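You operate a simulated robot arm through the tools that you are given. There is no shell and no other tool.

Carry out the task below with a simulated robot arm. There is one attempt and no reset: what you move stays moved.

JOB
Switch off the lighting board: stalk, brake, fog, light knob, and supply last.
Fine: leave the board's other switches as they are; leave the orange supply knob.

It is judged by the outcome, as a careful person would: the job done as asked, and still so three seconds after it is handed in. It fails if anything else is knocked over, pushed out of place, dropped, spilled or broken.

ROBOT AND FRAMES
A 6-joint arm with a two-finger gripper, fixed in place. Base frame: the origin is on the floor under the middle of its stand, x ahead of it, y to its left, z up. Readings come in cm, rad, newtons and seconds.
With the tool pointing down near the work surface it reaches from about 38 to 86 cm from the base axis. Its first joint turns from -2.897 to 2.897 rad. Payload 2.45 kg.
The TCP is the grasp point between the finger pads, 2 cm short of the fingertips. In the tool frame z runs along the fingers and y along their closing line. The gripper opens to 14 cm; its body begins 16.8 cm behind the TCP.
Orientation is that of the tool frame in the base frame, as a unit quaternion [x, y, z, w]. With the fingers straight down and closing along the base's y, the tool's x points along the base's -x, its y along +y and its z along -z.

CONTROLS
- The arm moves only by the tool move_arm. Its argument "steps" is a list of rows, each a list of 3 entries, a list of its own where there are three numbers: the shift along the base's x, y, z in mm, then the turn, a rotation vector about the base's x, y, z in rad, then the finger opening in mm, from 0 to 140. In form: [[[x, y, z], [wx, wy, wz], jaw], ...]. A call has 1 to 20 rows; each row is the pose to reach, as a shift and turn from the pose commanded when the call began. Each row takes 0.2 s and may step no farther than 5 cm and 0.15 rad from the row before; otherwise, or with a gripper value out of range, the whole call is refused. Where a pose cannot be reached the arm comes as near as it can. A force on the tool above 40 N (or 10 N above the force at the start of the call, whichever is more), or a blocked arm, ends the call early, and 0.2 s more pass. Each finger travels about 4.5 cm/s and halts on what it meets, pressing with about 38 N; the grip force reading is that of the motor and also rises with nothing between the fingers. The clock runs only during rows and for 0.2 s after the last one: add rows that repeat a pose to give the fingers time. The reply holds the time, the measured pose of the TCP, the force on the tool along the base axes, the opening and the grip force, in the units named above and with some noise, with the torque about the TCP (base axes, N m) and any sound that the robot's microphone picked up, and new pictures: "show" is both (left out), scene, wrist or none.
- Cameras (640 x 400 px; columns grow to the right, rows downward): "scene" is fixed at [21.63, -63.77, 165.05]; the picture's right is [0.99, -0.16, 0.00], its down [-0.05, -0.30, -0.95] and it looks along [0.15, 0.94, -0.30] (base axes); focal length 343 px, centre (320, 200). "wrist" rides on the gripper at [7.8, 1.1, -20.9] in the tool frame; the picture's right is [-0.14, 0.99, 0.00], its down [-0.92, -0.13, -0.37] and it looks along [-0.37, -0.05, 0.93] (tool axes); focal length 280 px, centre (320, 200). There is no depth. A picture from a camera that has moved, and an enlarged one, comes with that camera's place and axes in the base frame and with its lens. The place of the scene camera against the robot may be out by one fixed shift of up to 2.5 cm in any direction.
- raise_lower(by): moves the trunk up (or, below 0, down) by that many cm; the arm rides with it, the base frame stays. It gives what a move gives, with no picture.
- inspect(camera, box): a new picture of the part [left, top, right, bottom] of that camera's present view, enlarged. No time passes.
- sign_off(): hands the job in; it is judged then, once.

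Places have to be worked out from the pictures, the camera data and where the tool is seen. Open the gripper and draw the arm clear of the work before you hand the job in, unless the task says otherwise.

The tools are called as name(argument=value, ...) on one line, values as JSON. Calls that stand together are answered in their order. move_arm: Moves the arm, as the interface text tells. Its arguments: {"type":"object","properties":{"steps":{"type":"array"},"show":{"type":"string","enum":["both","scene","wrist","none"]}},"required":["steps"]} The other tools are called the same way: raise_lower (by) moves the trunk up or down; inspect (camera, box) takes an enlarged picture of a part of a camera's view; sign_off () hands the job in.

At the start:

```text
time_s: 0.0
ee_pos: [33.8, 39.16, 150.97]
tcp_rot: [0.0, 1.0, 0.0, 0.0]
wrist_force: [-0.2, 0.2, -0.4]
wrist_torque: [0.0, 0.02, 0.0]
grip_width: 14.01
finger_force: 0.1
trunk travel left (down, up): [-17.5, 5.5]
```

scene: 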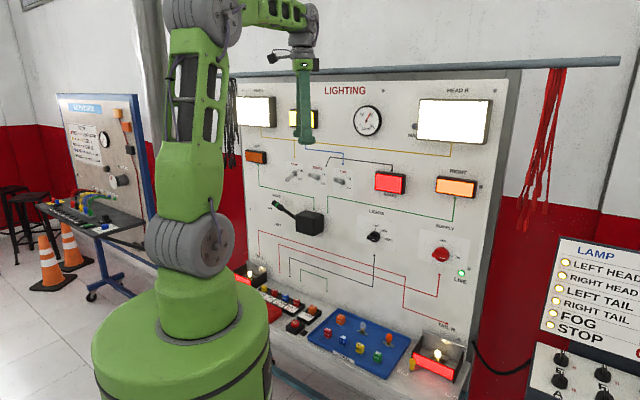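
wrist: 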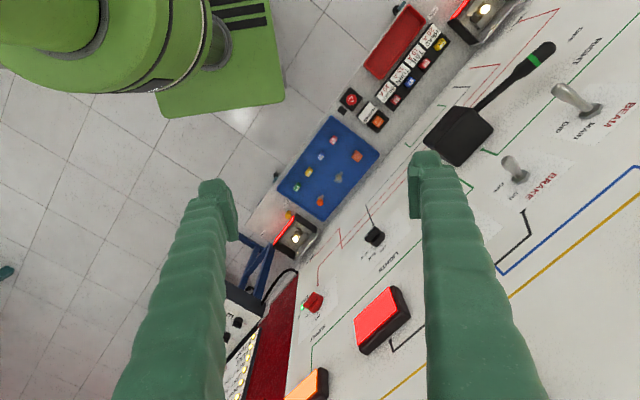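

I'll start by enlarging the parts of the board in both views to read the labels and see each switch's state.

inspect(camera="scene", box=[240, 140, 400, 240])

inspect(camera="scene", box=[340, 200, 500, 300])

inspect(camera="scene", box=[230, 280, 470, 400])

inspect(camera="wrist", box=[400, 20, 640, 220])

inspect(camera="wrist", box=[280, 190, 440, 330])

inspect(camera="scene", box=[30, 80, 190, 270])

```text
4.00 times, centred on (320, 190) of scene
camera zoom: at [21.63, -63.77, 165.05], right [0.99, -0.16, 0.0], down [-0.05, -0.3, -0.95], along [0.15, 0.94, -0.3], focal length 1373 px, centre (320, 240)
```

zoom: 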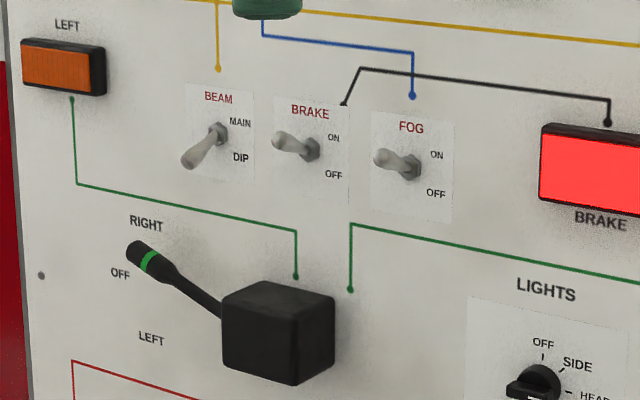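

```text
4.00 times, centred on (420, 250) of scene
camera zoom: at [21.63, -63.77, 165.05], right [0.99, -0.16, 0.0], down [-0.05, -0.3, -0.95], along [0.15, 0.94, -0.3], focal length 1373 px, centre (-80, 0)
```

zoom: 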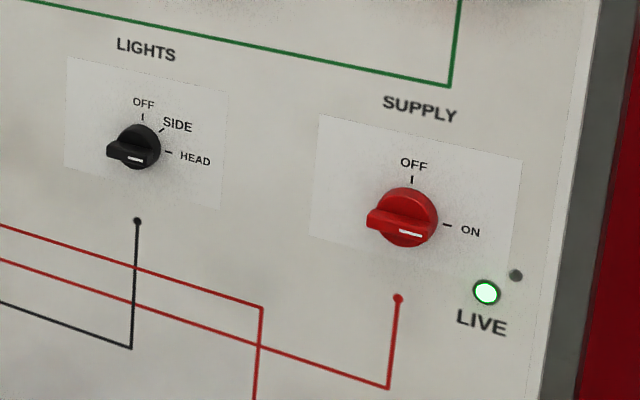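

```text
2.67 times, centred on (350, 340) of scene
camera zoom: at [21.63, -63.77, 165.05], right [0.99, -0.16, 0.0], down [-0.05, -0.3, -0.95], along [0.15, 0.94, -0.3], focal length 916 px, centre (240, -173)
```

zoom: 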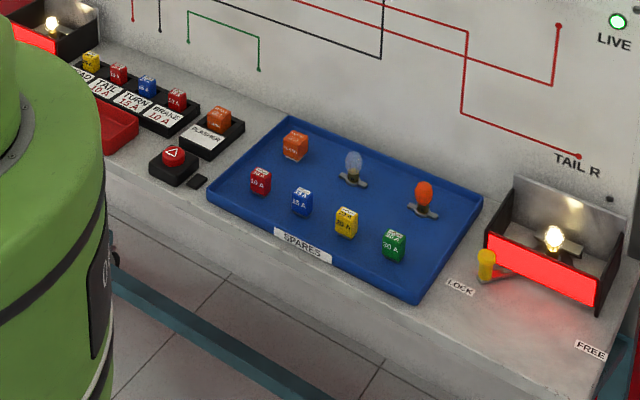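

```text
2.00 times, centred on (520, 120) of wrist
camera zoom: at [26.05, 40.34, 171.83], right [0.14, 0.99, 0.0], down [0.92, -0.13, 0.37], along [0.37, -0.05, -0.93], focal length 561 px, centre (-80, 360)
```

zoom: 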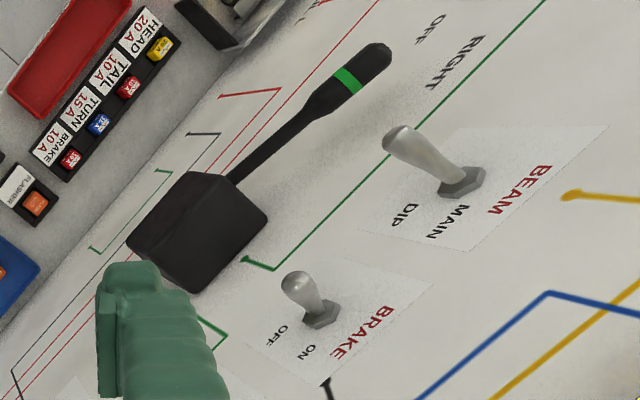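

```text
2.86 times, centred on (360, 260) of wrist
camera zoom: at [26.05, 40.34, 171.83], right [0.14, 0.99, 0.0], down [0.92, -0.13, 0.37], along [0.37, -0.05, -0.93], focal length 801 px, centre (206, 29)
```

zoom: 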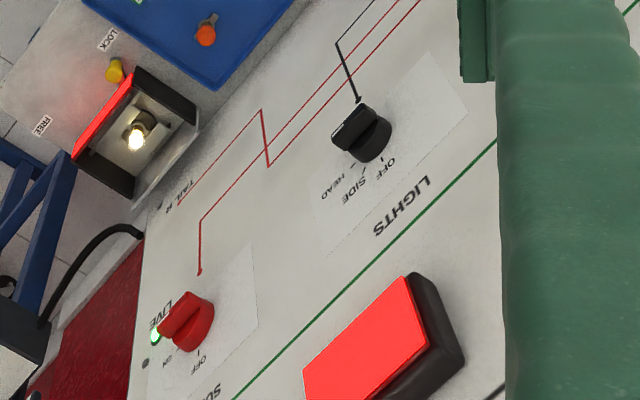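

```text
2.11 times, centred on (110, 175) of scene
camera zoom: at [21.63, -63.77, 165.05], right [0.99, -0.16, 0.0], down [-0.05, -0.3, -0.95], along [0.15, 0.94, -0.3], focal length 723 px, centre (762, 253)
```

zoom: 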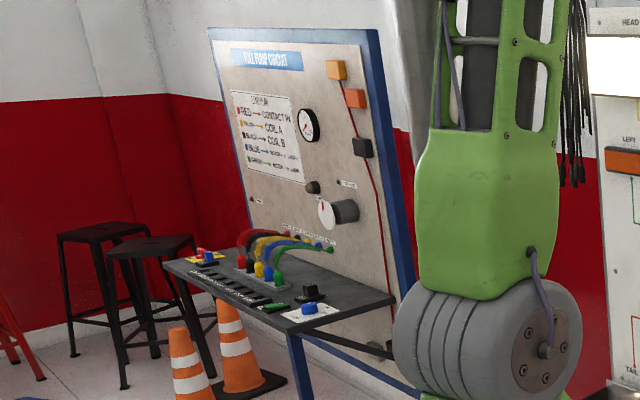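

inspect(camera="scene", box=[500, 225, 640, 400])

inspect(camera="scene", box=[400, 60, 640, 210])

inspect(camera="scene", box=[40, 170, 160, 260])

inspect(camera="wrist", box=[220, 230, 380, 400])

inspect(camera="wrist", box=[240, 0, 520, 230])

inspect(camera="scene", box=[225, 60, 385, 160])

```text
2.29 times, centred on (570, 312) of scene
camera zoom: at [21.63, -63.77, 165.05], right [0.99, -0.16, 0.0], down [-0.05, -0.3, -0.95], along [0.15, 0.94, -0.3], focal length 785 px, centre (-251, -57)
```

zoom: 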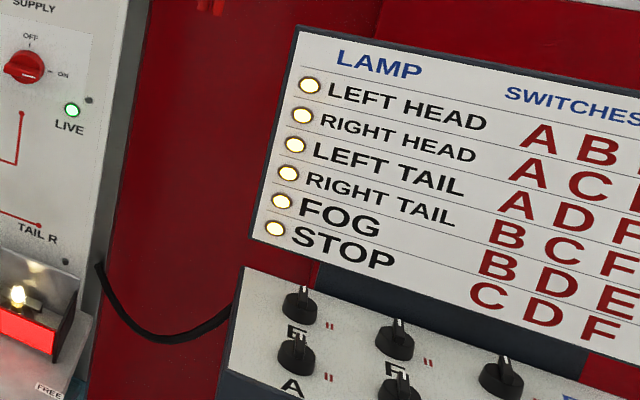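

```text
2.67 times, centred on (520, 135) of scene
camera zoom: at [21.63, -63.77, 165.05], right [0.99, -0.16, 0.0], down [-0.05, -0.3, -0.95], along [0.15, 0.94, -0.3], focal length 916 px, centre (-213, 373)
```

zoom: 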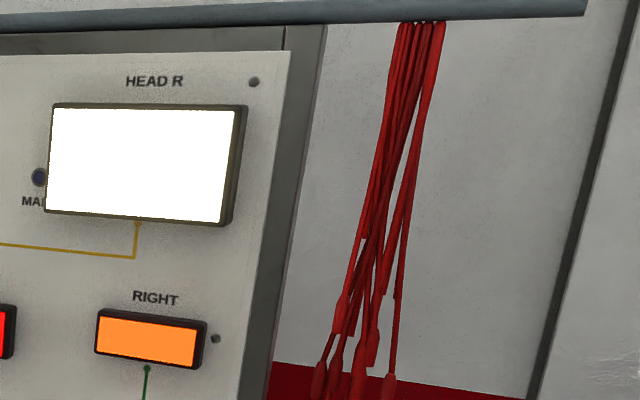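

```text
4.44 times, centred on (100, 215) of scene
camera zoom: at [21.63, -63.77, 165.05], right [0.99, -0.16, 0.0], down [-0.05, -0.3, -0.95], along [0.15, 0.94, -0.3], focal length 1526 px, centre (1298, 133)
```

zoom: 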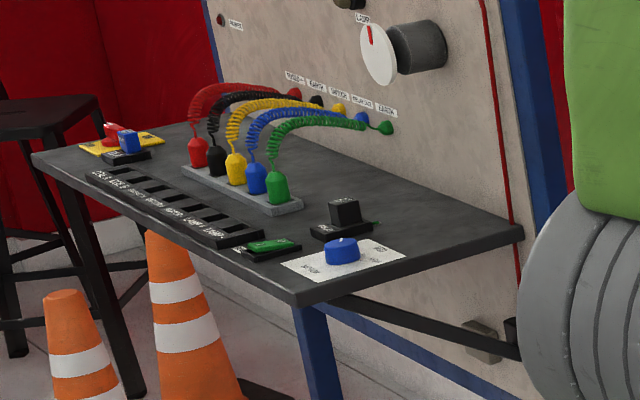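

```text
2.35 times, centred on (300, 315) of wrist
camera zoom: at [26.05, 40.34, 171.83], right [0.14, 0.99, 0.0], down [0.92, -0.13, 0.37], along [0.37, -0.05, -0.93], focal length 660 px, centre (367, -71)
```

zoom: 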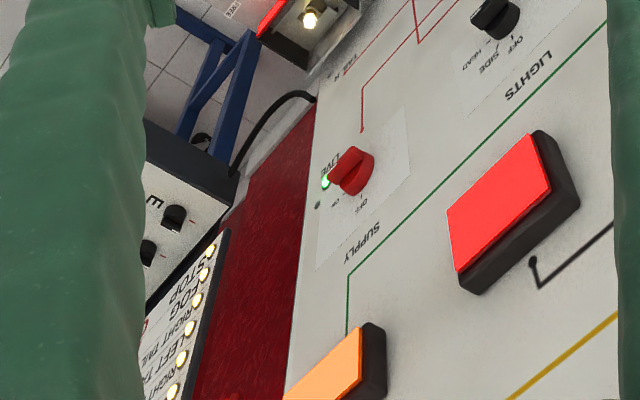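

```text
1.74 times, centred on (380, 115) of wrist
camera zoom: at [26.05, 40.34, 171.83], right [0.14, 0.99, 0.0], down [0.92, -0.13, 0.37], along [0.37, -0.05, -0.93], focal length 488 px, centre (216, 348)
```

zoom: 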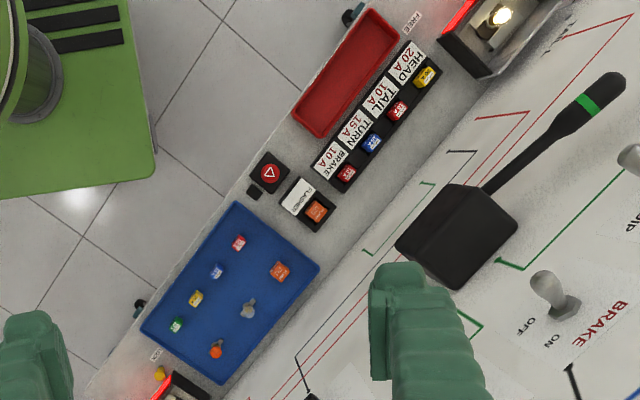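

```text
4.00 times, centred on (305, 110) of scene
camera zoom: at [21.63, -63.77, 165.05], right [0.99, -0.16, 0.0], down [-0.05, -0.3, -0.95], along [0.15, 0.94, -0.3], focal length 1373 px, centre (380, 560)
```

zoom: 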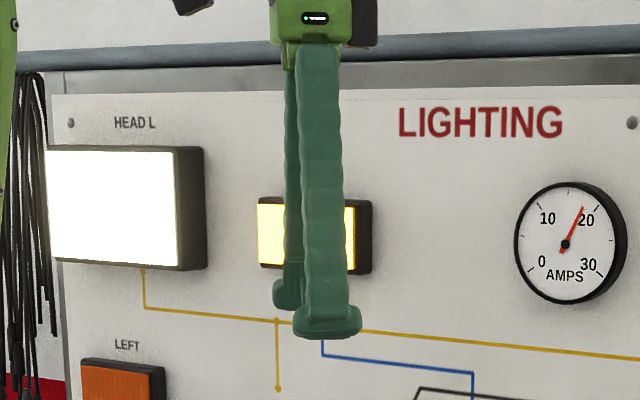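

The lighting board stands about 78 cm out at bearing 45°. The stalk is at RIGHT, brake and fog are up (ON), the lights knob is at HEAD, and the red supply knob is ON. I see no orange supply knob on this board. I'll turn the tool to face the board from a safe distance and look again.

move_arm(steps=[[[3, 3, -13], [0.0512, -0.1235, 0.0512], 140], [[6, 6, -27], [0.1023, -0.2471, 0.1023], 140], [[9, 10, -40], [0.1535, -0.3706, 0.1535], 140], [[12, 13, -53], [0.2046, -0.4941, 0.2046], 140], [[15, 16, -67], [0.2558, -0.6176, 0.2558], 140], [[18, 20, -80], [0.307, -0.7412, 0.307], 140], [[22, 23, -93], [0.3581, -0.8647, 0.3581], 140], [[25, 26, -107], [0.4093, -0.9882, 0.4093], 140], [[28, 29, -120], [0.4604, -1.1117, 0.4604], 140], [[31, 33, -133], [0.5116, -1.2353, 0.5116], 140], [[34, 36, -147], [0.5627, -1.3588, 0.5627], 140], [[37, 39, -160], [0.6139, -1.4823, 0.6139], 140]])

```text
time_s: 2.6
ee_pos: [39.08, 49.71, 150.84]
tcp_rot: [-0.196, 0.622, 0.321, 0.687]
wrist_force: [-0.2, -0.1, 0.0]
wrist_torque: [0.01, 0.04, 0.0]
grip_width: 13.99
finger_force: 0.1
out of reach, approached as far as the arm can: row 9, 10, 11, 12
trunk travel left (down, up): [-17.5, 5.5]
stopped in row 12: the arm was blocked; the commanded pose is now the measured one
camera wrist: at [23.25, 38.14, 140.19], right [-0.68, 0.68, 0.26], down [-0.2, -0.52, 0.83], along [0.71, 0.51, 0.49], focal length 280 px, centre (320, 200)
```

scene: 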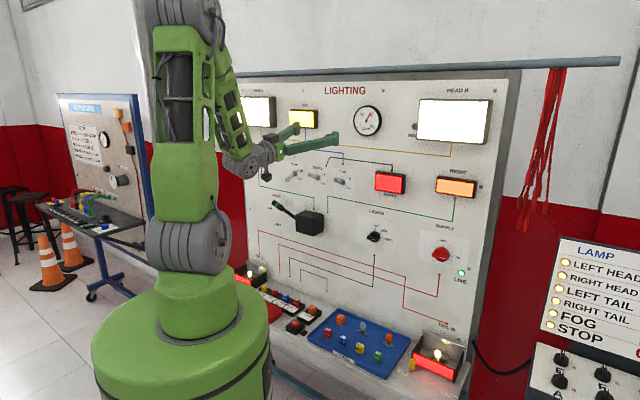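
wrist: 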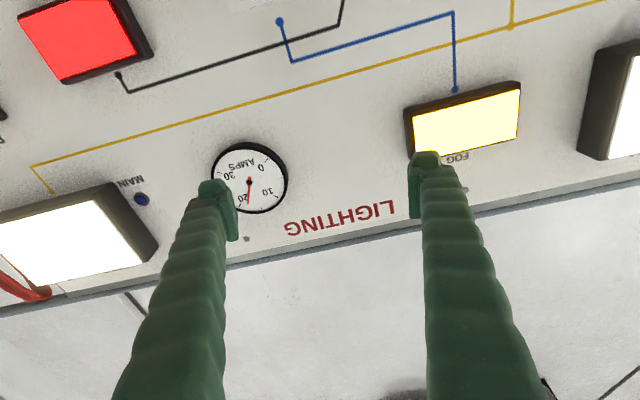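

The arm stopped short at z ≈ 151 because the pose was too close in. I'll level the tool to face the board squarely and bring it down to about z = 130, still about 6 cm clear of everything on the board.

move_arm(steps=[[[15, 5, -20], [-0.033, 0.003, 0.006], 140], [[26, 5, -50], [-0.066, 0.006, 0.011], 140], [[26, 0, -90], [-0.1, 0.009, 0.017], 140], [[26, -5, -130], [-0.13, 0.011, 0.022], 140], [[26, -9, -170], [-0.165, 0.014, 0.028], 140], [[26, -9, -210], [-0.197, 0.017, 0.033], 140]])

```text
time_s: 4.0
ee_pos: [41.08, 50.85, 134.63]
tcp_rot: [-0.29, 0.657, 0.24, 0.653]
wrist_force: [-0.1, -0.3, 0.3]
wrist_torque: [0.02, 0.03, 0.07]
grip_width: 14.0
finger_force: 0.1
out of reach, approached as far as the arm can: row 1, 2, 3, 4, 5, 6
trunk travel left (down, up): [-17.5, 5.5]
camera wrist: at [25.61, 36.71, 127.36], right [-0.69, 0.72, 0.08], down [-0.19, -0.29, 0.94], along [0.7, 0.63, 0.34], focal length 280 px, centre (320, 200)
```

scene: 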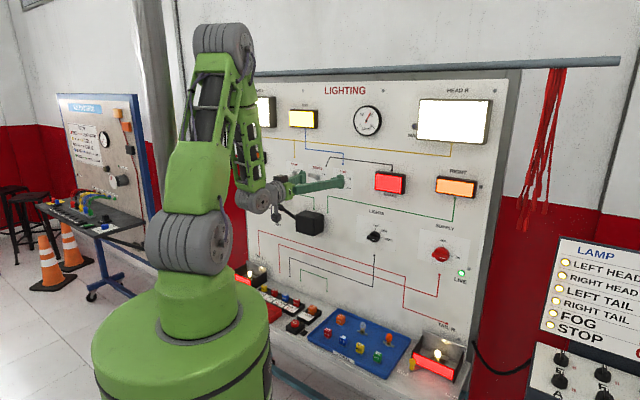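
wrist: 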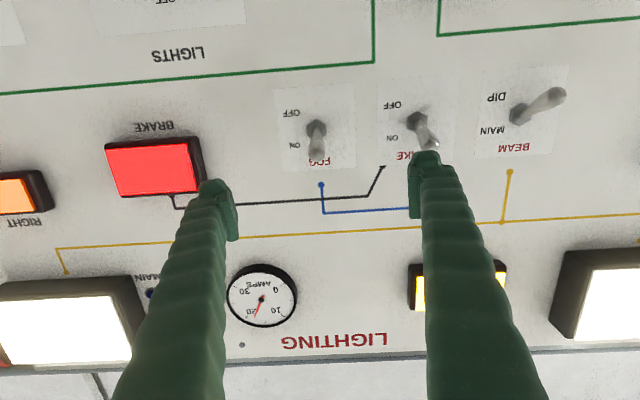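

The tool now faces the board at about 65 cm. I'll enlarge both views to check the scene camera against the known fingertip positions and to measure the switches.

inspect(camera="scene", box=[250, 130, 410, 260])

inspect(camera="wrist", box=[240, 50, 600, 230])

```text
3.08 times, centred on (330, 195) of scene
camera zoom: at [21.63, -63.77, 165.05], right [0.99, -0.16, 0.0], down [-0.05, -0.3, -0.95], along [0.15, 0.94, -0.3], focal length 1056 px, centre (289, 215)
```

zoom: 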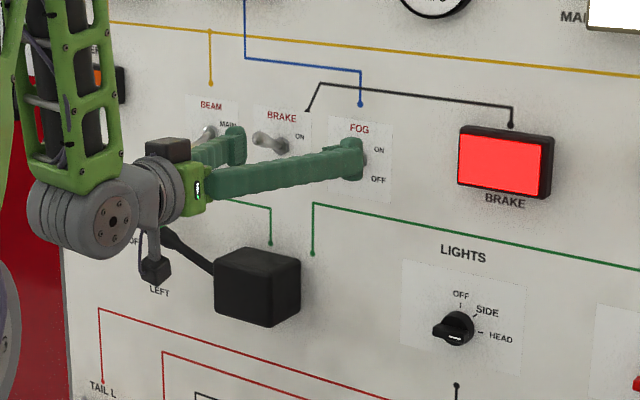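

```text
1.78 times, centred on (420, 140) of wrist
camera zoom: at [25.61, 36.71, 127.36], right [-0.69, 0.72, 0.08], down [-0.19, -0.29, 0.94], along [0.7, 0.63, 0.34], focal length 498 px, centre (142, 307)
```

zoom: 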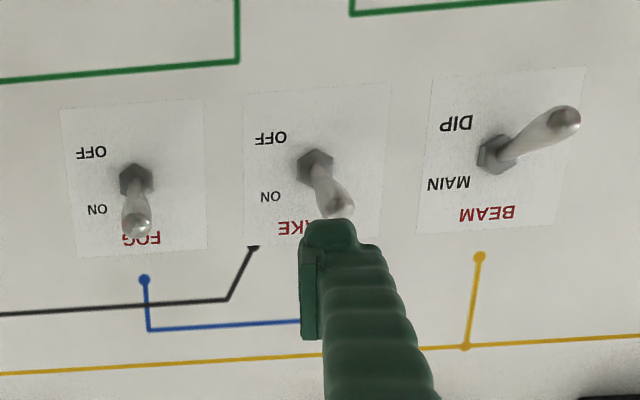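

From the two wrist views, the brake toggle base is at about (42.9, 69.0, 130.7) with its tip near (39.5, 66.2, 132.8). The fog base is near (51.3, 60.3, 130.7). I'll move left, still clear of the board, to look at the stalk.

move_arm(steps=[[[-30, 25, -10], [0, 0, 0], 140], [[-60, 50, -20], [0, 0, 0], 140], [[-90, 75, -30], [0, 0, 0], 140], [[-120, 100, -40], [0, 0, 0], 140], [[-155, 127, -50], [0, 0, 0], 140]])

```text
time_s: 5.2
ee_pos: [25.45, 64.03, 129.68]
tcp_rot: [-0.29, 0.657, 0.24, 0.653]
wrist_force: [-1.3, -0.6, -0.1]
wrist_torque: [0.03, -0.04, 0.0]
grip_width: 14.01
finger_force: 0.1
trunk travel left (down, up): [-17.5, 5.5]
camera wrist: at [9.91, 49.85, 122.35], right [-0.69, 0.72, 0.08], down [-0.2, -0.29, 0.94], along [0.7, 0.63, 0.34], focal length 280 px, centre (320, 200)
```

scene: 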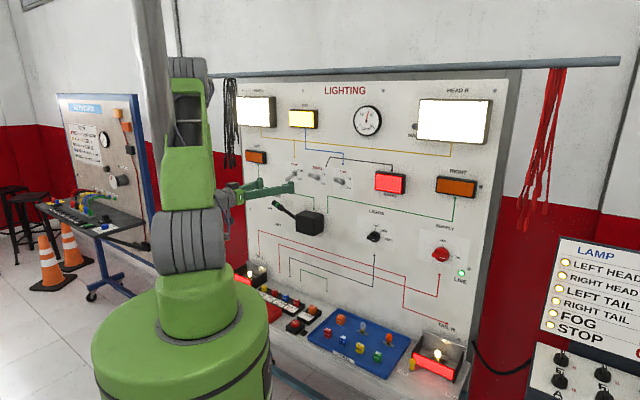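
wrist: 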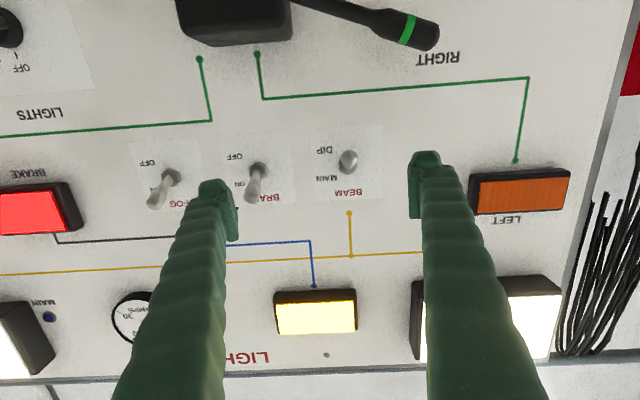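

The shifts do start from the measured pose. I'll square the tool up to the board and drop about 8 cm to bring the stalk into view.

move_arm(steps=[[[0, -5, -20], [0.017, 0.0055, 0.004], 140], [[0, -10, -40], [0.034, 0.011, 0.008], 140], [[0, -10, -60], [0.05, 0.0165, 0.0125], 140], [[0, -10, -80], [0.0673, 0.0221, 0.0166], 140]], show="wrist")

```text
time_s: 6.2
ee_pos: [25.01, 65.55, 123.4]
tcp_rot: [-0.274, 0.655, 0.261, 0.654]
wrist_force: [0.3, 0.5, 0.1]
wrist_torque: [-0.01, -0.01, -0.09]
grip_width: 14.0
finger_force: 0.1
out of reach, approached as far as the arm can: row 3, 4
trunk travel left (down, up): [-17.5, 5.5]
camera wrist: at [9.49, 51.6, 115.72], right [-0.69, 0.71, 0.12], down [-0.18, -0.33, 0.93], along [0.7, 0.62, 0.36], focal length 280 px, centre (320, 200)
```

wrist: 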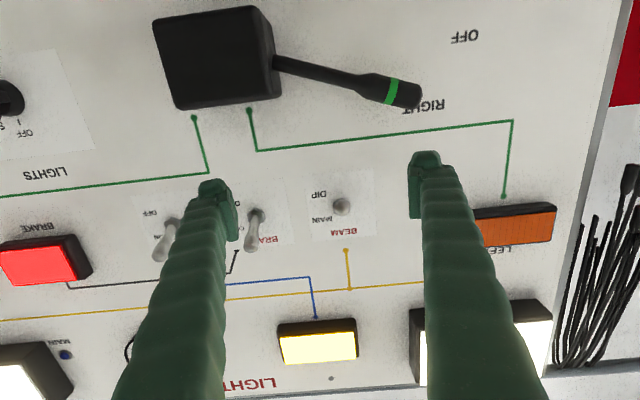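

The stalk runs from a box near h = -20 cm along the board, rising about 18° to a tip at about (25, 80, 117.5), so OFF means bringing it level, to roughly z = 111.5. I'll roll the gripper so the fingers open vertically and stage in front of the handle.

move_arm(steps=[[[-3, 6, -6], [0.101, 0.101, 0.001], 130], [[-7, 12, -12], [0.202, 0.202, 0.002], 120], [[-10, 18, -19], [0.303, 0.303, 0.003], 110], [[-14, 24, -25], [0.404, 0.404, 0.004], 100], [[-17, 30, -31], [0.505, 0.505, 0.005], 90], [[-21, 36, -38], [0.606, 0.606, 0.006], 80], [[-24, 42, -44], [0.707, 0.707, 0.007], 70], [[-28, 48, -50], [0.808, 0.808, 0.007], 60], [[-31, 54, -56], [0.909, 0.909, 0.008], 60], [[-35, 60, -63], [1.01, 1.01, 0.009], 60], [[-38, 66, -69], [1.111, 1.111, 0.009], 60]])

```text
time_s: 7.7
ee_pos: [16.3, 88.73, 133.84]
tcp_rot: [0.04, 0.735, 0.453, 0.503]
wrist_force: [-9.1, -9.5, 1.4]
wrist_torque: [0.18, -0.26, 0.38]
grip_width: 6.99
finger_force: 0.2
out of reach, approached as far as the arm can: row 1, 2, 3, 4, 5, 6, 7
trunk travel left (down, up): [-17.5, 5.5]
stopped in row 7: the force on the tool passed its limit at 165 N (the readings are from after the stop); the commanded pose is now the measured one
camera wrist: at [-4.05, 80.48, 130.72], right [-0.33, 0.51, 0.8], down [0.22, -0.78, 0.59], along [0.92, 0.37, 0.14], focal length 280 px, centre (320, 200)
```

scene: 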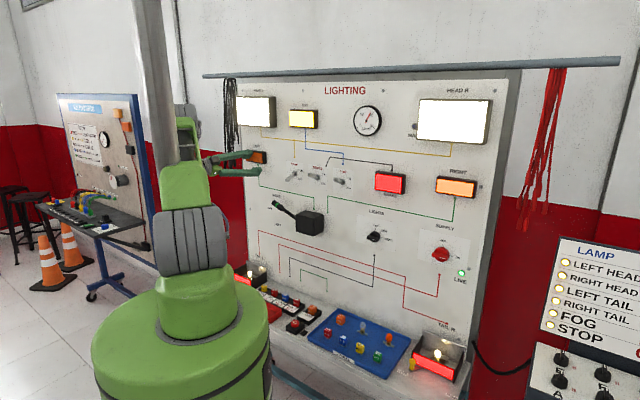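
wrist: 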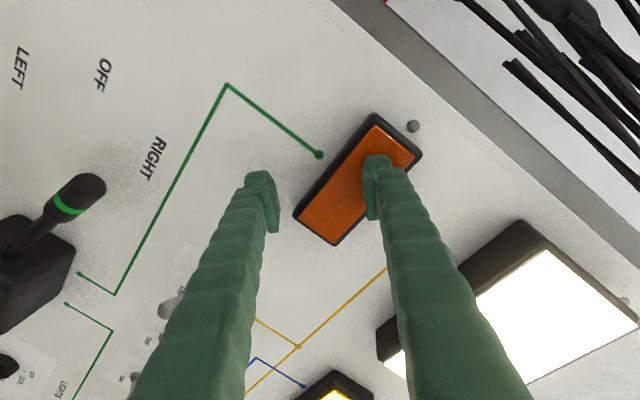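

That went wrong: the closest reachable pose took the arm far off to the left, and a finger pressed against the LEFT lamp. I'll back straight off the board, then check the lamp.

move_arm(steps=[[[-15, -15, 0], [0, 0, 0], 70], [[-30, -30, 0], [0, 0, 0], 70], [[-45, -45, 0], [0, 0, 0], 70], [[-60, -60, 0], [0, 0, 0], 70]])

```text
time_s: 8.7
ee_pos: [9.9, 84.56, 135.08]
tcp_rot: [0.039, 0.738, 0.445, 0.505]
wrist_force: [0.4, -0.3, -0.1]
wrist_torque: [0.02, 0.01, 0.01]
grip_width: 6.99
finger_force: 0.1
out of reach, approached as far as the arm can: row 1, 2, 3, 4
trunk travel left (down, up): [-17.5, 5.5]
camera wrist: at [-10.64, 76.48, 132.06], right [-0.32, 0.52, 0.79], down [0.21, -0.77, 0.6], along [0.92, 0.36, 0.14], focal length 280 px, centre (320, 200)
```

scene: 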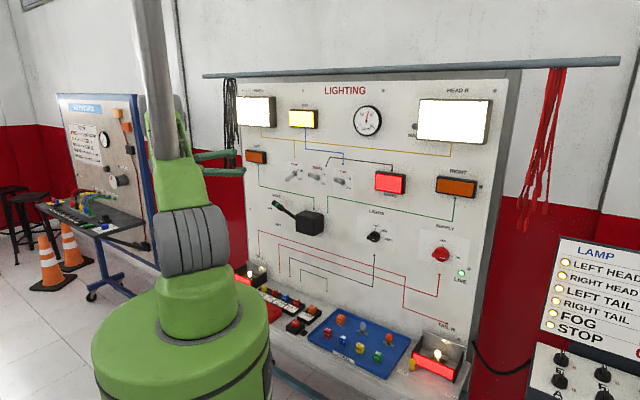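
wrist: 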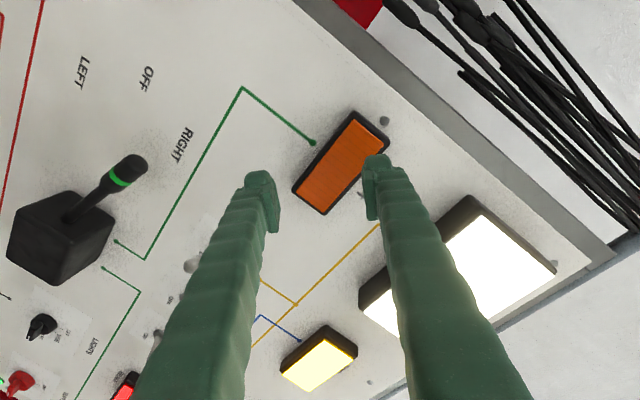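

The lamp looks intact and in place. The arm was folded too tightly for its height, so I'll bring the tool right and back, then lower the trunk so the switches sit nearer shoulder height.

move_arm(steps=[[[20, -30, 0], [0.01, -0.01, 0.018], 70], [[45, -60, 0], [0.02, -0.02, 0.036], 70], [[70, -92, 0], [0.03, -0.03, 0.054], 70], [[95, -124, 0], [0.04, -0.04, 0.072], 70], [[120, -156, 0], [0.052, -0.052, 0.094], 70], [[141, -186, 0], [0.065, -0.065, 0.115], 70]], show="scene")

```text
time_s: 10.3
ee_pos: [19.06, 74.41, 145.74]
tcp_rot: [-0.024, 0.743, 0.433, 0.51]
wrist_force: [-0.1, 0.7, 0.1]
wrist_torque: [0.01, 0.03, 0.0]
grip_width: 6.99
finger_force: 0.0
out of reach, approached as far as the arm can: row 1, 2, 3, 4, 5, 6
trunk travel left (down, up): [-17.5, 5.5]
stopped in row 6: the arm was blocked; the commanded pose is now the measured one
```

scene: 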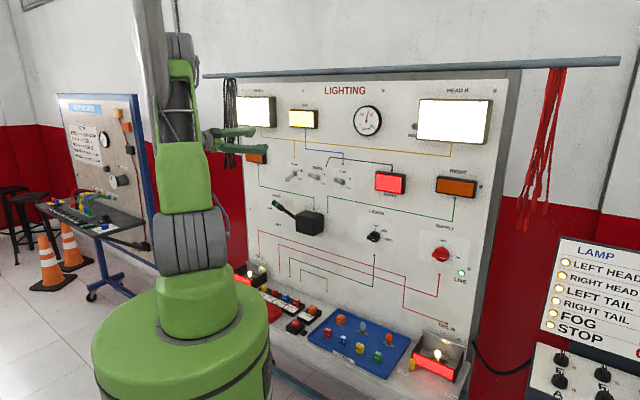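

The arm blocks when rolled this way, so it looks like the last joint is near its limit. I'll roll back the other way, where there should be more room, and recheck reach.

move_arm(steps=[[[0, 0, 0], [-0.08, -0.109, 0.01], 70], [[10, -10, 0], [-0.16, -0.218, 0.02], 70], [[20, -25, -10], [-0.24, -0.328, 0.03], 70], [[35, -45, -20], [-0.32, -0.437, 0.04], 70], [[50, -65, -30], [-0.4, -0.546, 0.049], 70]], show="scene")

```text
time_s: 11.5
ee_pos: [23.97, 67.99, 141.87]
tcp_rot: [-0.262, 0.65, 0.265, 0.663]
wrist_force: [-0.3, 0.1, -0.2]
wrist_torque: [-0.02, 0.02, 0.05]
grip_width: 7.0
finger_force: 0.0
trunk travel left (down, up): [-17.5, 5.5]
```

scene: 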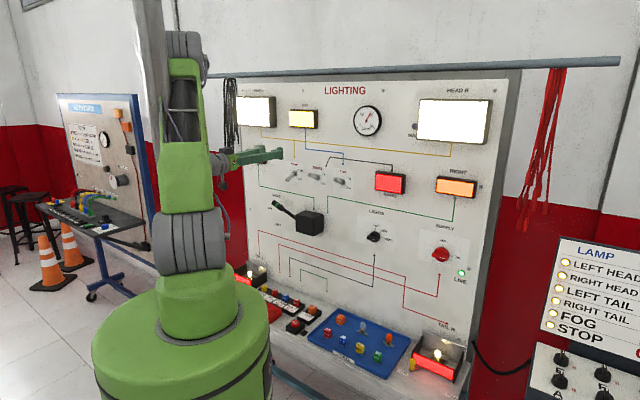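

All rows were reachable this way round. I'll lower the trunk 16 cm so the board's switches are within easy reach; the tool stays about 8 cm short of the board.

raise_lower(by=-16)

```text
time_s: 13.3
ee_pos: [24.0, 68.01, 125.78]
tcp_rot: [-0.261, 0.65, 0.265, 0.663]
wrist_force: [0.5, 0.2, -0.4]
wrist_torque: [0.01, -0.02, 0.01]
grip_width: 6.99
finger_force: 0.0
trunk travel left (down, up): [-1.5, 21.5]
```

Now I'll roll -90° about the approach axis in place, so the fingers stack vertically with the camera on the right.

move_arm(steps=[[[0, 0, 0], [-0.101, -0.101, 0], 70], [[0, 0, 0], [-0.202, -0.202, 0], 70], [[0, 0, 0], [-0.303, -0.303, 0], 70], [[0, 0, 0], [-0.404, -0.404, 0], 70], [[0, 0, 0], [-0.505, -0.505, 0], 70], [[0, 0, 0], [-0.606, -0.606, 0], 70], [[0, 0, 0], [-0.707, -0.707, 0], 70], [[0, 0, 0], [-0.808, -0.808, 0], 70], [[0, 0, 0], [-0.909, -0.909, 0], 70], [[0, 0, 0], [-1.01, -1.01, 0], 70], [[0, 0, 0], [-1.111, -1.111, 0], 70]])

```text
time_s: 15.7
ee_pos: [23.9, 67.92, 124.34]
tcp_rot: [0.66, -0.255, 0.267, -0.654]
wrist_force: [-0.7, 0.4, 1.0]
wrist_torque: [-0.02, 0.01, 0.0]
grip_width: 6.99
finger_force: 0.0
trunk travel left (down, up): [-1.5, 21.5]
camera wrist: at [15.34, 47.57, 123.41], right [-0.09, 0.08, -0.99], down [-0.92, 0.36, 0.11], along [0.37, 0.93, 0.04], focal length 280 px, centre (320, 200)
```

scene: 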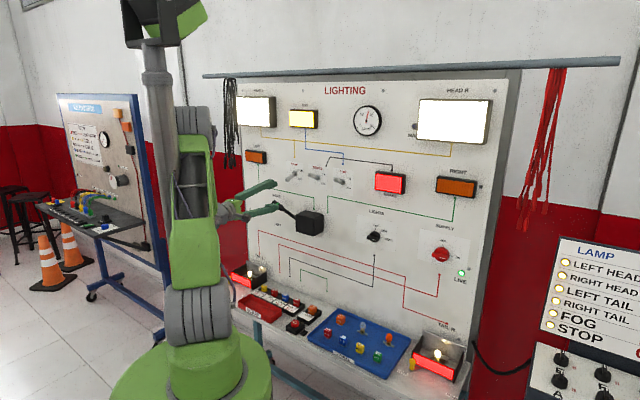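
wrist: 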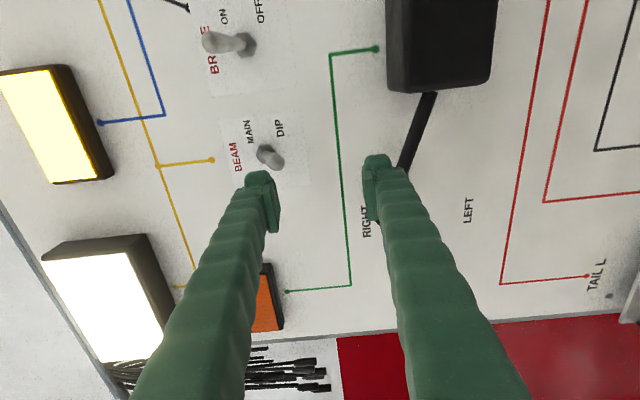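

The -90° roll worked, with the fingers now one above the other. The stalk handle should be centred near h = -36 cm, z ≈ 116.4, and about 74.5 cm out. I'll stage directly in front of it and check the picture.

move_arm(steps=[[[-7, 10, -20], [0, 0, -0.007], 70], [[-14, 21, -40], [0, 0, -0.014], 70], [[-21, 32, -60], [0, 0, -0.021], 70], [[-27, 42, -79], [0, 0, -0.028], 70]])

```text
time_s: 16.7
ee_pos: [21.04, 72.06, 119.02]
tcp_rot: [-0.645, 0.271, -0.271, 0.662]
wrist_force: [0.2, -1.0, 1.1]
wrist_torque: [-0.01, -0.03, 0.01]
grip_width: 6.98
finger_force: 0.0
trunk travel left (down, up): [-1.5, 21.5]
camera wrist: at [11.96, 51.9, 117.31], right [-0.09, 0.12, -0.99], down [-0.91, 0.39, 0.13], along [0.4, 0.91, 0.08], focal length 280 px, centre (320, 200)
```

scene: 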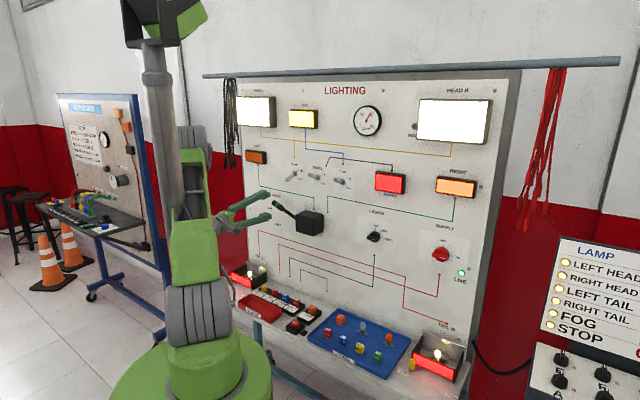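
wrist: 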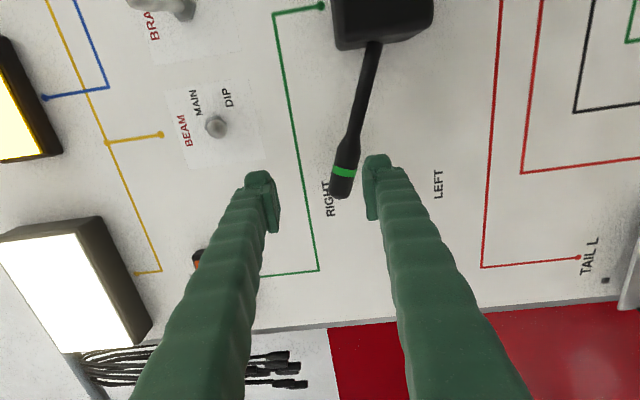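

The handle sits between the fingers in view, at h ≈ -36 and z ≈ 116.5, but the tool reads z = 119.0, a bit high. I'll lower it 2.5 cm and let it settle before going in.

move_arm(steps=[[[0, 0, -12], [0, 0, 0], 70], [[0, 0, -25], [0, 0, 0], 70], [[0, 0, -25], [0, 0, 0], 70]], show="none")

```text
time_s: 17.5
ee_pos: [21.26, 72.06, 116.47]
tcp_rot: [-0.645, 0.27, -0.269, 0.662]
wrist_force: [-0.8, 0.2, 0.4]
wrist_torque: [0.02, -0.01, 0.0]
grip_width: 6.99
finger_force: 0.0
trunk travel left (down, up): [-1.5, 21.5]
```

At z = 116.47, dead in front of the handle. I'll advance 8 cm along the approach so the fingers straddle the handle without touching the board.

move_arm(steps=[[[15, 15, 0], [0, 0, 0], 70], [[30, 30, 0], [0, 0, 0], 70], [[45, 45, 0], [0, 0, 0], 70], [[57, 57, 0], [0, 0, 0], 70]])

```text
time_s: 18.5
ee_pos: [26.88, 77.83, 116.59]
tcp_rot: [-0.645, 0.27, -0.27, 0.662]
wrist_force: [0.9, 0.5, 0.6]
wrist_torque: [-0.02, 0.02, -0.01]
grip_width: 7.02
finger_force: 0.1
trunk travel left (down, up): [-1.5, 21.5]
camera wrist: at [17.87, 57.66, 114.85], right [-0.09, 0.12, -0.99], down [-0.91, 0.39, 0.13], along [0.4, 0.91, 0.08], focal length 280 px, centre (320, 200)
```

scene: 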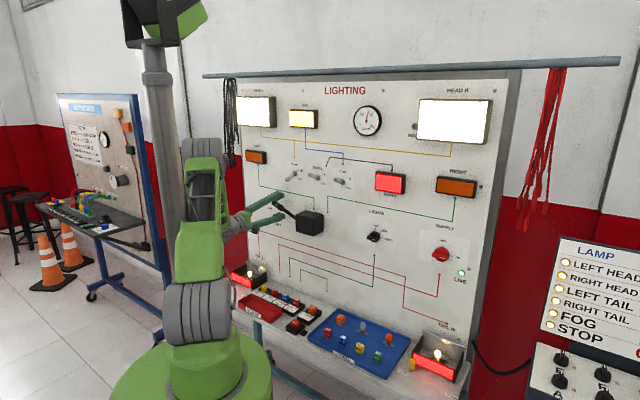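
wrist: 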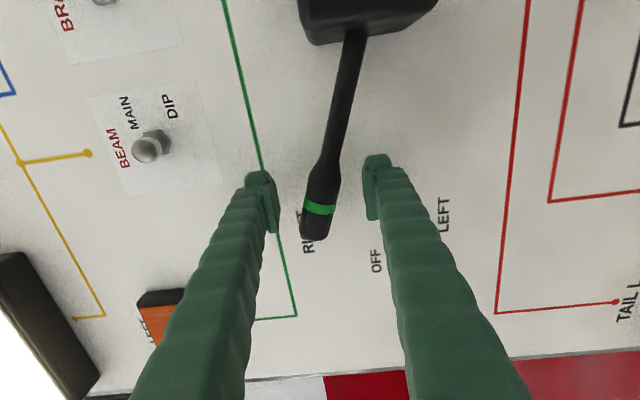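

The handle is centred between the fingers and nothing is touching yet. I'll narrow the jaw to 50 mm and lower gradually, so the upper finger brings the stalk down and the lower one stops any overshoot.

move_arm(steps=[[[0, 0, 0], [0, 0, 0], 50], [[0, 0, 0], [0, 0, 0], 50], [[0, 0, -6], [0, 0, 0], 50], [[0, 0, -12], [0, 0, 0], 50], [[0, 0, -18], [0, 0, 0], 50], [[0, 0, -24], [0, 0, 0], 50], [[0, 0, -30], [0, 0, 0], 50], [[0, 0, -36], [0, 0, 0], 50], [[0, 0, -42], [0, 0, 0], 50], [[0, 0, -46], [0, 0, 0], 50]])

```text
time_s: 20.7
ee_pos: [27.0, 77.76, 111.84]
tcp_rot: [-0.645, 0.271, -0.269, 0.662]
wrist_force: [-0.2, -0.7, 0.4]
wrist_torque: [-0.01, 0.01, 0.03]
grip_width: 5.03
finger_force: 0.1
trunk travel left (down, up): [-1.5, 21.5]
camera wrist: at [17.8, 57.58, 110.11], right [-0.09, 0.12, -0.99], down [-0.91, 0.39, 0.13], along [0.4, 0.91, 0.08], focal length 280 px, centre (320, 200)
```

scene: 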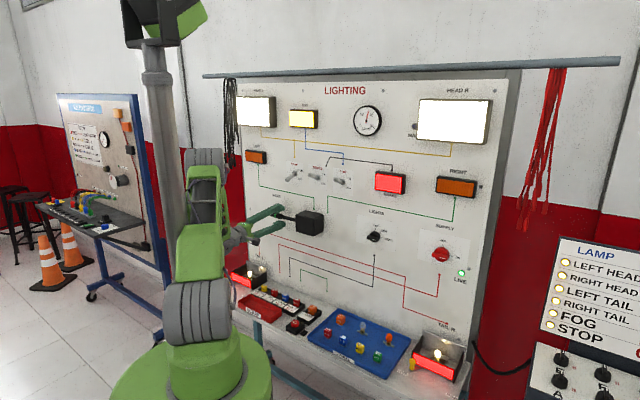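
wrist: 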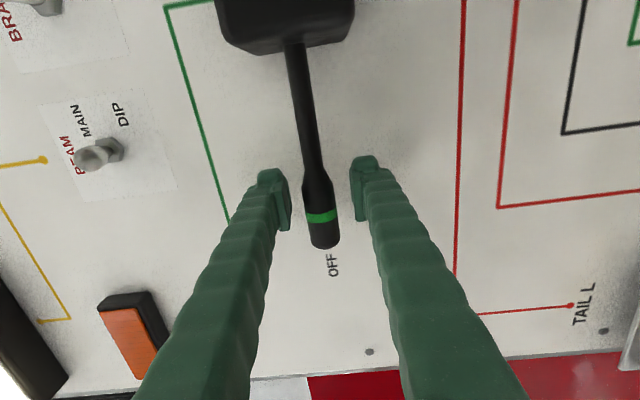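

The stalk now lies level, pointing at OFF, with no force on the tool, so it has settled in that position. I'll open slightly, back straight out, rise, and move to a spot in front of the BRAKE toggle.

move_arm(steps=[[[0, 0, 0], [0, 0, 0], 60], [[-20, -20, 0], [0, 0, 0], 60], [[-40, -40, 0], [0, 0, 0], 60], [[-60, -60, 0], [0, 0, 0], 60], [[-60, -60, 40], [0, 0, 0], 60], [[-50, -65, 80], [0, 0, 0], 50], [[-30, -85, 120], [0, 0, 0], 50], [[-10, -110, 150], [0, 0, 0], 40], [[10, -130, 180], [0, 0, 0], 40], [[30, -145, 200], [0, 0, 0], 40], [[58, -164, 205], [0, 0, 0], 40], [[78, -164, 206], [0, 0, 0], 40]])

```text
time_s: 23.1
ee_pos: [35.01, 62.09, 122.5]
tcp_rot: [0.687, -0.268, 0.301, -0.604]
wrist_force: [-0.9, -0.3, -0.1]
wrist_torque: [-0.01, -0.01, -0.02]
grip_width: 4.01
finger_force: 0.1
trunk travel left (down, up): [-1.5, 21.5]
stopped in row 11: the arm was blocked; the commanded pose is now the measured one
camera wrist: at [24.84, 42.34, 123.86], right [-0.1, -0.02, -0.99], down [-0.89, 0.44, 0.08], along [0.44, 0.9, -0.07], focal length 280 px, centre (320, 200)
```

scene: 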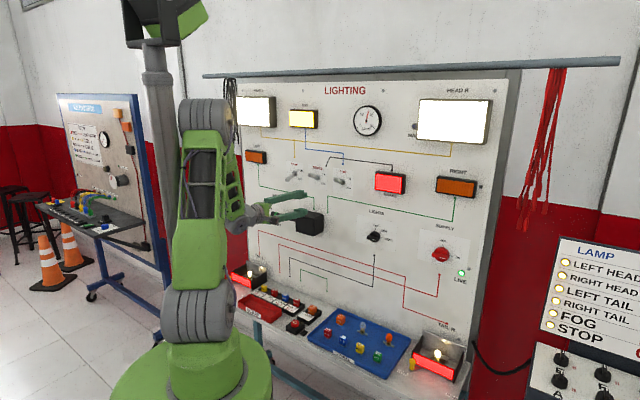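
wrist: 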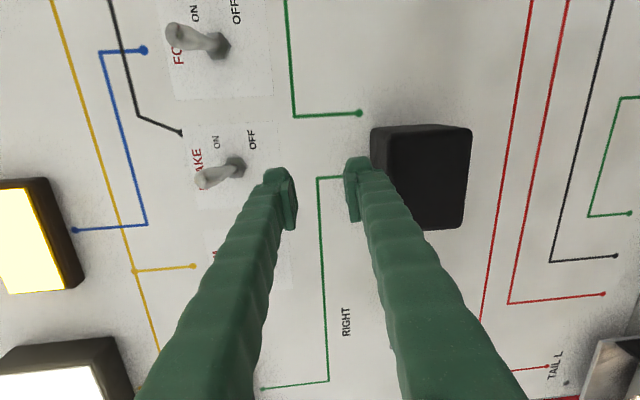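

The stalk stays at OFF and the RIGHT lamp is dark. The arm blocked again from being folded too tight at this distance, so I'll straighten the tool and go up a little farther out, still short of the toggles.

move_arm(steps=[[[5, 5, 5], [0.03, 0, 0.011], 40], [[10, 10, 15], [0.06, 0, 0.022], 40], [[12, 10, 35], [0.09, -0.001, 0.033], 40], [[12, 10, 60], [0.125, -0.0015, 0.0443], 40]], show="wrist")

```text
time_s: 24.1
ee_pos: [35.64, 63.09, 128.61]
tcp_rot: [0.654, -0.269, 0.27, -0.653]
wrist_force: [-0.3, 0.0, 1.0]
wrist_torque: [-0.01, -0.01, 0.01]
grip_width: 4.0
finger_force: 0.1
trunk travel left (down, up): [-1.5, 21.5]
camera wrist: at [26.59, 42.93, 127.39], right [-0.1, 0.1, -0.99], down [-0.91, 0.39, 0.13], along [0.4, 0.92, 0.05], focal length 280 px, centre (320, 200)
```

wrist: 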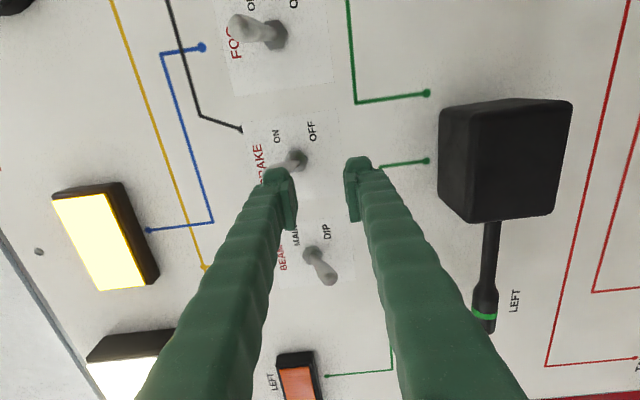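

Now at z = 128.6. The stalk still measures level at z ≈ 112, so it's at OFF. I'll rise to z ≈ 132.6 and line up with the BRAKE toggle at h ≈ -18.8.

move_arm(steps=[[[2, -2, 15], [0, 0, 0], 46], [[4, -4, 30], [0, 0, 0], 46], [[4, -4, 40], [0, 0, 0], 46], [[4, -4, 40], [0, 0, 0], 46]])

```text
time_s: 25.1
ee_pos: [36.19, 62.72, 132.57]
tcp_rot: [0.655, -0.27, 0.269, -0.652]
wrist_force: [-0.2, -0.8, -0.6]
wrist_torque: [0.01, 0.0, 0.0]
grip_width: 4.62
finger_force: 0.1
trunk travel left (down, up): [-1.5, 21.5]
camera wrist: at [27.11, 42.55, 131.33], right [-0.1, 0.1, -0.99], down [-0.91, 0.39, 0.13], along [0.4, 0.92, 0.05], focal length 280 px, centre (320, 200)
```

scene: 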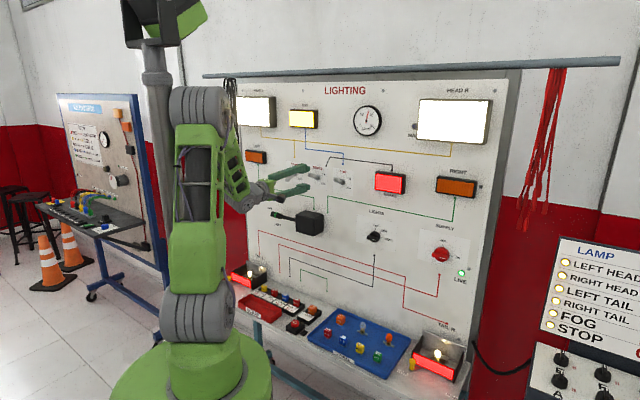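
wrist: 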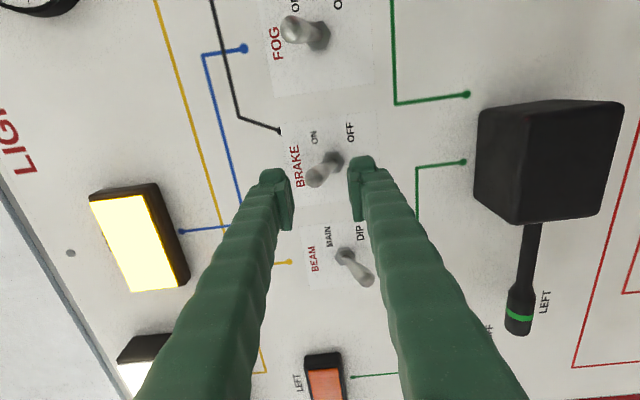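

The BRAKE toggle tip at h ≈ -18.6, z ≈ 132.6 is centred between the fingers. I'll advance 3.5 cm to straddle it and push it down in small steps with the upper finger.

move_arm(steps=[[[13, 13, 0], [0, 0, 0], 46], [[25, 25, 0], [0, 0, 0], 46], [[25, 25, -6], [0, 0, 0], 46], [[25, 25, -12], [0, 0, 0], 46], [[25, 25, -18], [0, 0, 0], 46], [[25, 25, -24], [0, 0, 0], 46], [[25, 25, -30], [0, 0, 0], 46], [[25, 25, -36], [0, 0, 0], 46], [[25, 25, -42], [0, 0, 0], 46], [[25, 25, -48], [0, 0, 0], 46], [[25, 25, -52], [0, 0, 0], 46]])

```text
time_s: 27.5
ee_pos: [38.57, 65.23, 127.52]
tcp_rot: [-0.653, 0.268, -0.269, 0.655]
wrist_force: [-1.0, 1.7, 12.1]
wrist_torque: [0.03, -0.18, 0.01]
grip_width: 5.44
finger_force: 6.3
trunk travel left (down, up): [-1.5, 21.5]
camera wrist: at [29.56, 45.03, 126.29], right [-0.1, 0.1, -0.99], down [-0.91, 0.39, 0.13], along [0.4, 0.92, 0.05], focal length 280 px, centre (320, 200)
```

scene: 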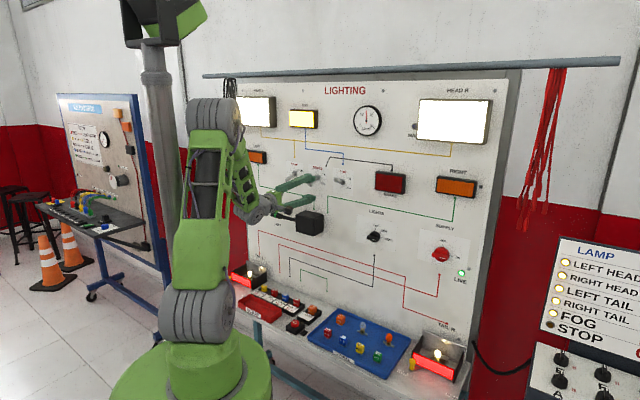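
wrist: 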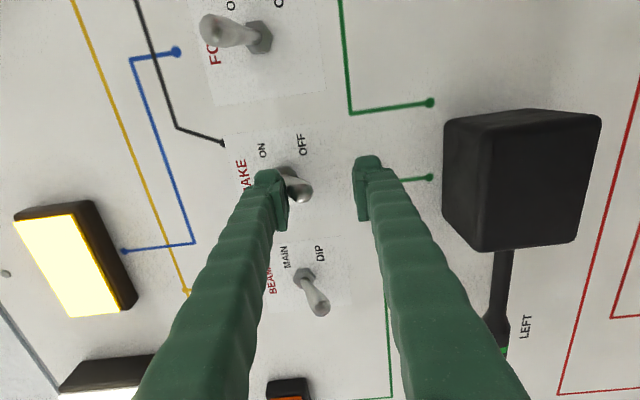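

The BRAKE lamp and the STOP light are both out, with a light 12 N of contact at the toggle's end stop. I'll lift off, back away, and move right to the FOG toggle at h ≈ -6.5.

move_arm(steps=[[[0, 0, 7], [0, 0, 0], 46], [[-13, -13, 7], [0, 0, 0], 46], [[-25, -25, 7], [0, 0, 0], 46], [[-25, -25, 30], [0, 0, 0], 46], [[-25, -25, 51], [0, 0, 0], 46], [[0, -52, 51], [0, 0, 0], 46], [[30, -80, 51], [0, 0, 0], 46], [[63, -111, 51], [0, 0, 0], 46]])

```text
time_s: 29.3
ee_pos: [45.02, 54.0, 132.36]
tcp_rot: [0.654, -0.269, 0.27, -0.653]
wrist_force: [-0.2, -0.5, -0.3]
wrist_torque: [0.03, 0.01, 0.02]
grip_width: 4.61
finger_force: 0.0
trunk travel left (down, up): [-1.5, 21.5]
camera wrist: at [35.93, 33.84, 131.24], right [-0.1, 0.1, -0.99], down [-0.91, 0.39, 0.13], along [0.4, 0.92, 0.05], focal length 280 px, centre (320, 200)
```

scene: 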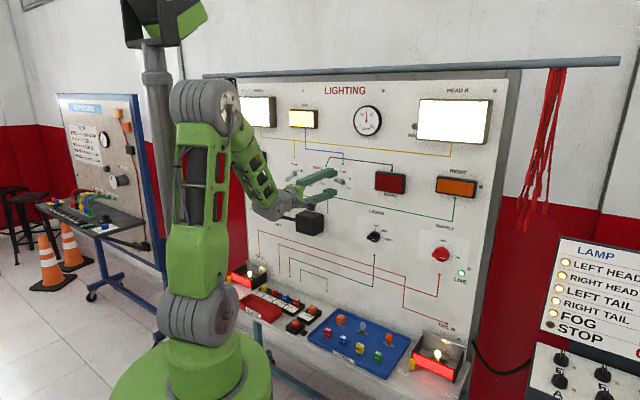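
wrist: 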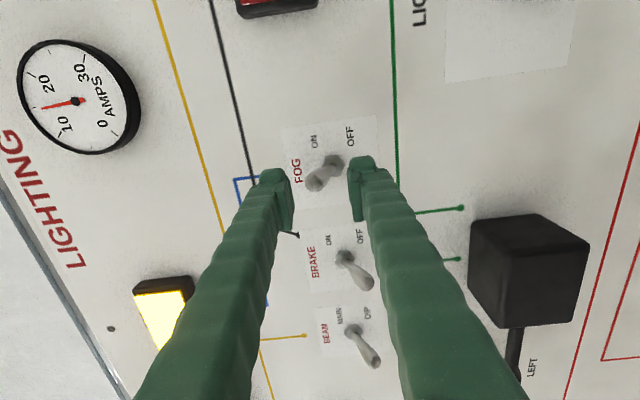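

The brake toggle now points down to OFF. The FOG toggle sits in the same place between the fingers as BRAKE did, so I'll repeat the same advance and push down.

move_arm(steps=[[[13, 13, 0], [0, 0, 0], 46], [[25, 25, 0], [0, 0, 0], 46], [[25, 25, -6], [0, 0, 0], 46], [[25, 25, -12], [0, 0, 0], 46], [[25, 25, -18], [0, 0, 0], 46], [[25, 25, -24], [0, 0, 0], 46], [[25, 25, -30], [0, 0, 0], 46], [[25, 25, -36], [0, 0, 0], 46], [[25, 25, -42], [0, 0, 0], 46], [[25, 25, -48], [0, 0, 0], 46]])

```text
time_s: 31.5
ee_pos: [47.34, 56.7, 127.75]
tcp_rot: [-0.652, 0.268, -0.272, 0.655]
wrist_force: [-0.2, 0.3, 7.3]
wrist_torque: [0.01, -0.04, 0.04]
grip_width: 5.09
finger_force: 3.8
trunk travel left (down, up): [-1.5, 21.5]
camera wrist: at [38.33, 36.46, 126.57], right [-0.1, 0.1, -0.99], down [-0.91, 0.39, 0.13], along [0.4, 0.92, 0.05], focal length 280 px, centre (320, 200)
```

scene: 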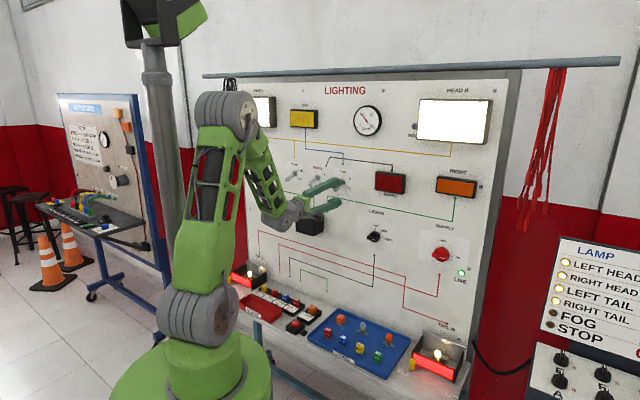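
wrist: 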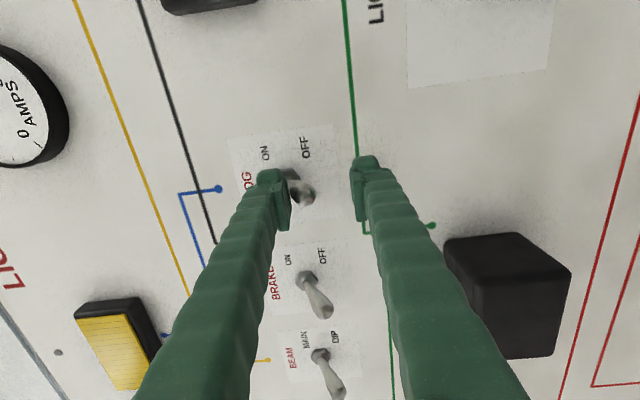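

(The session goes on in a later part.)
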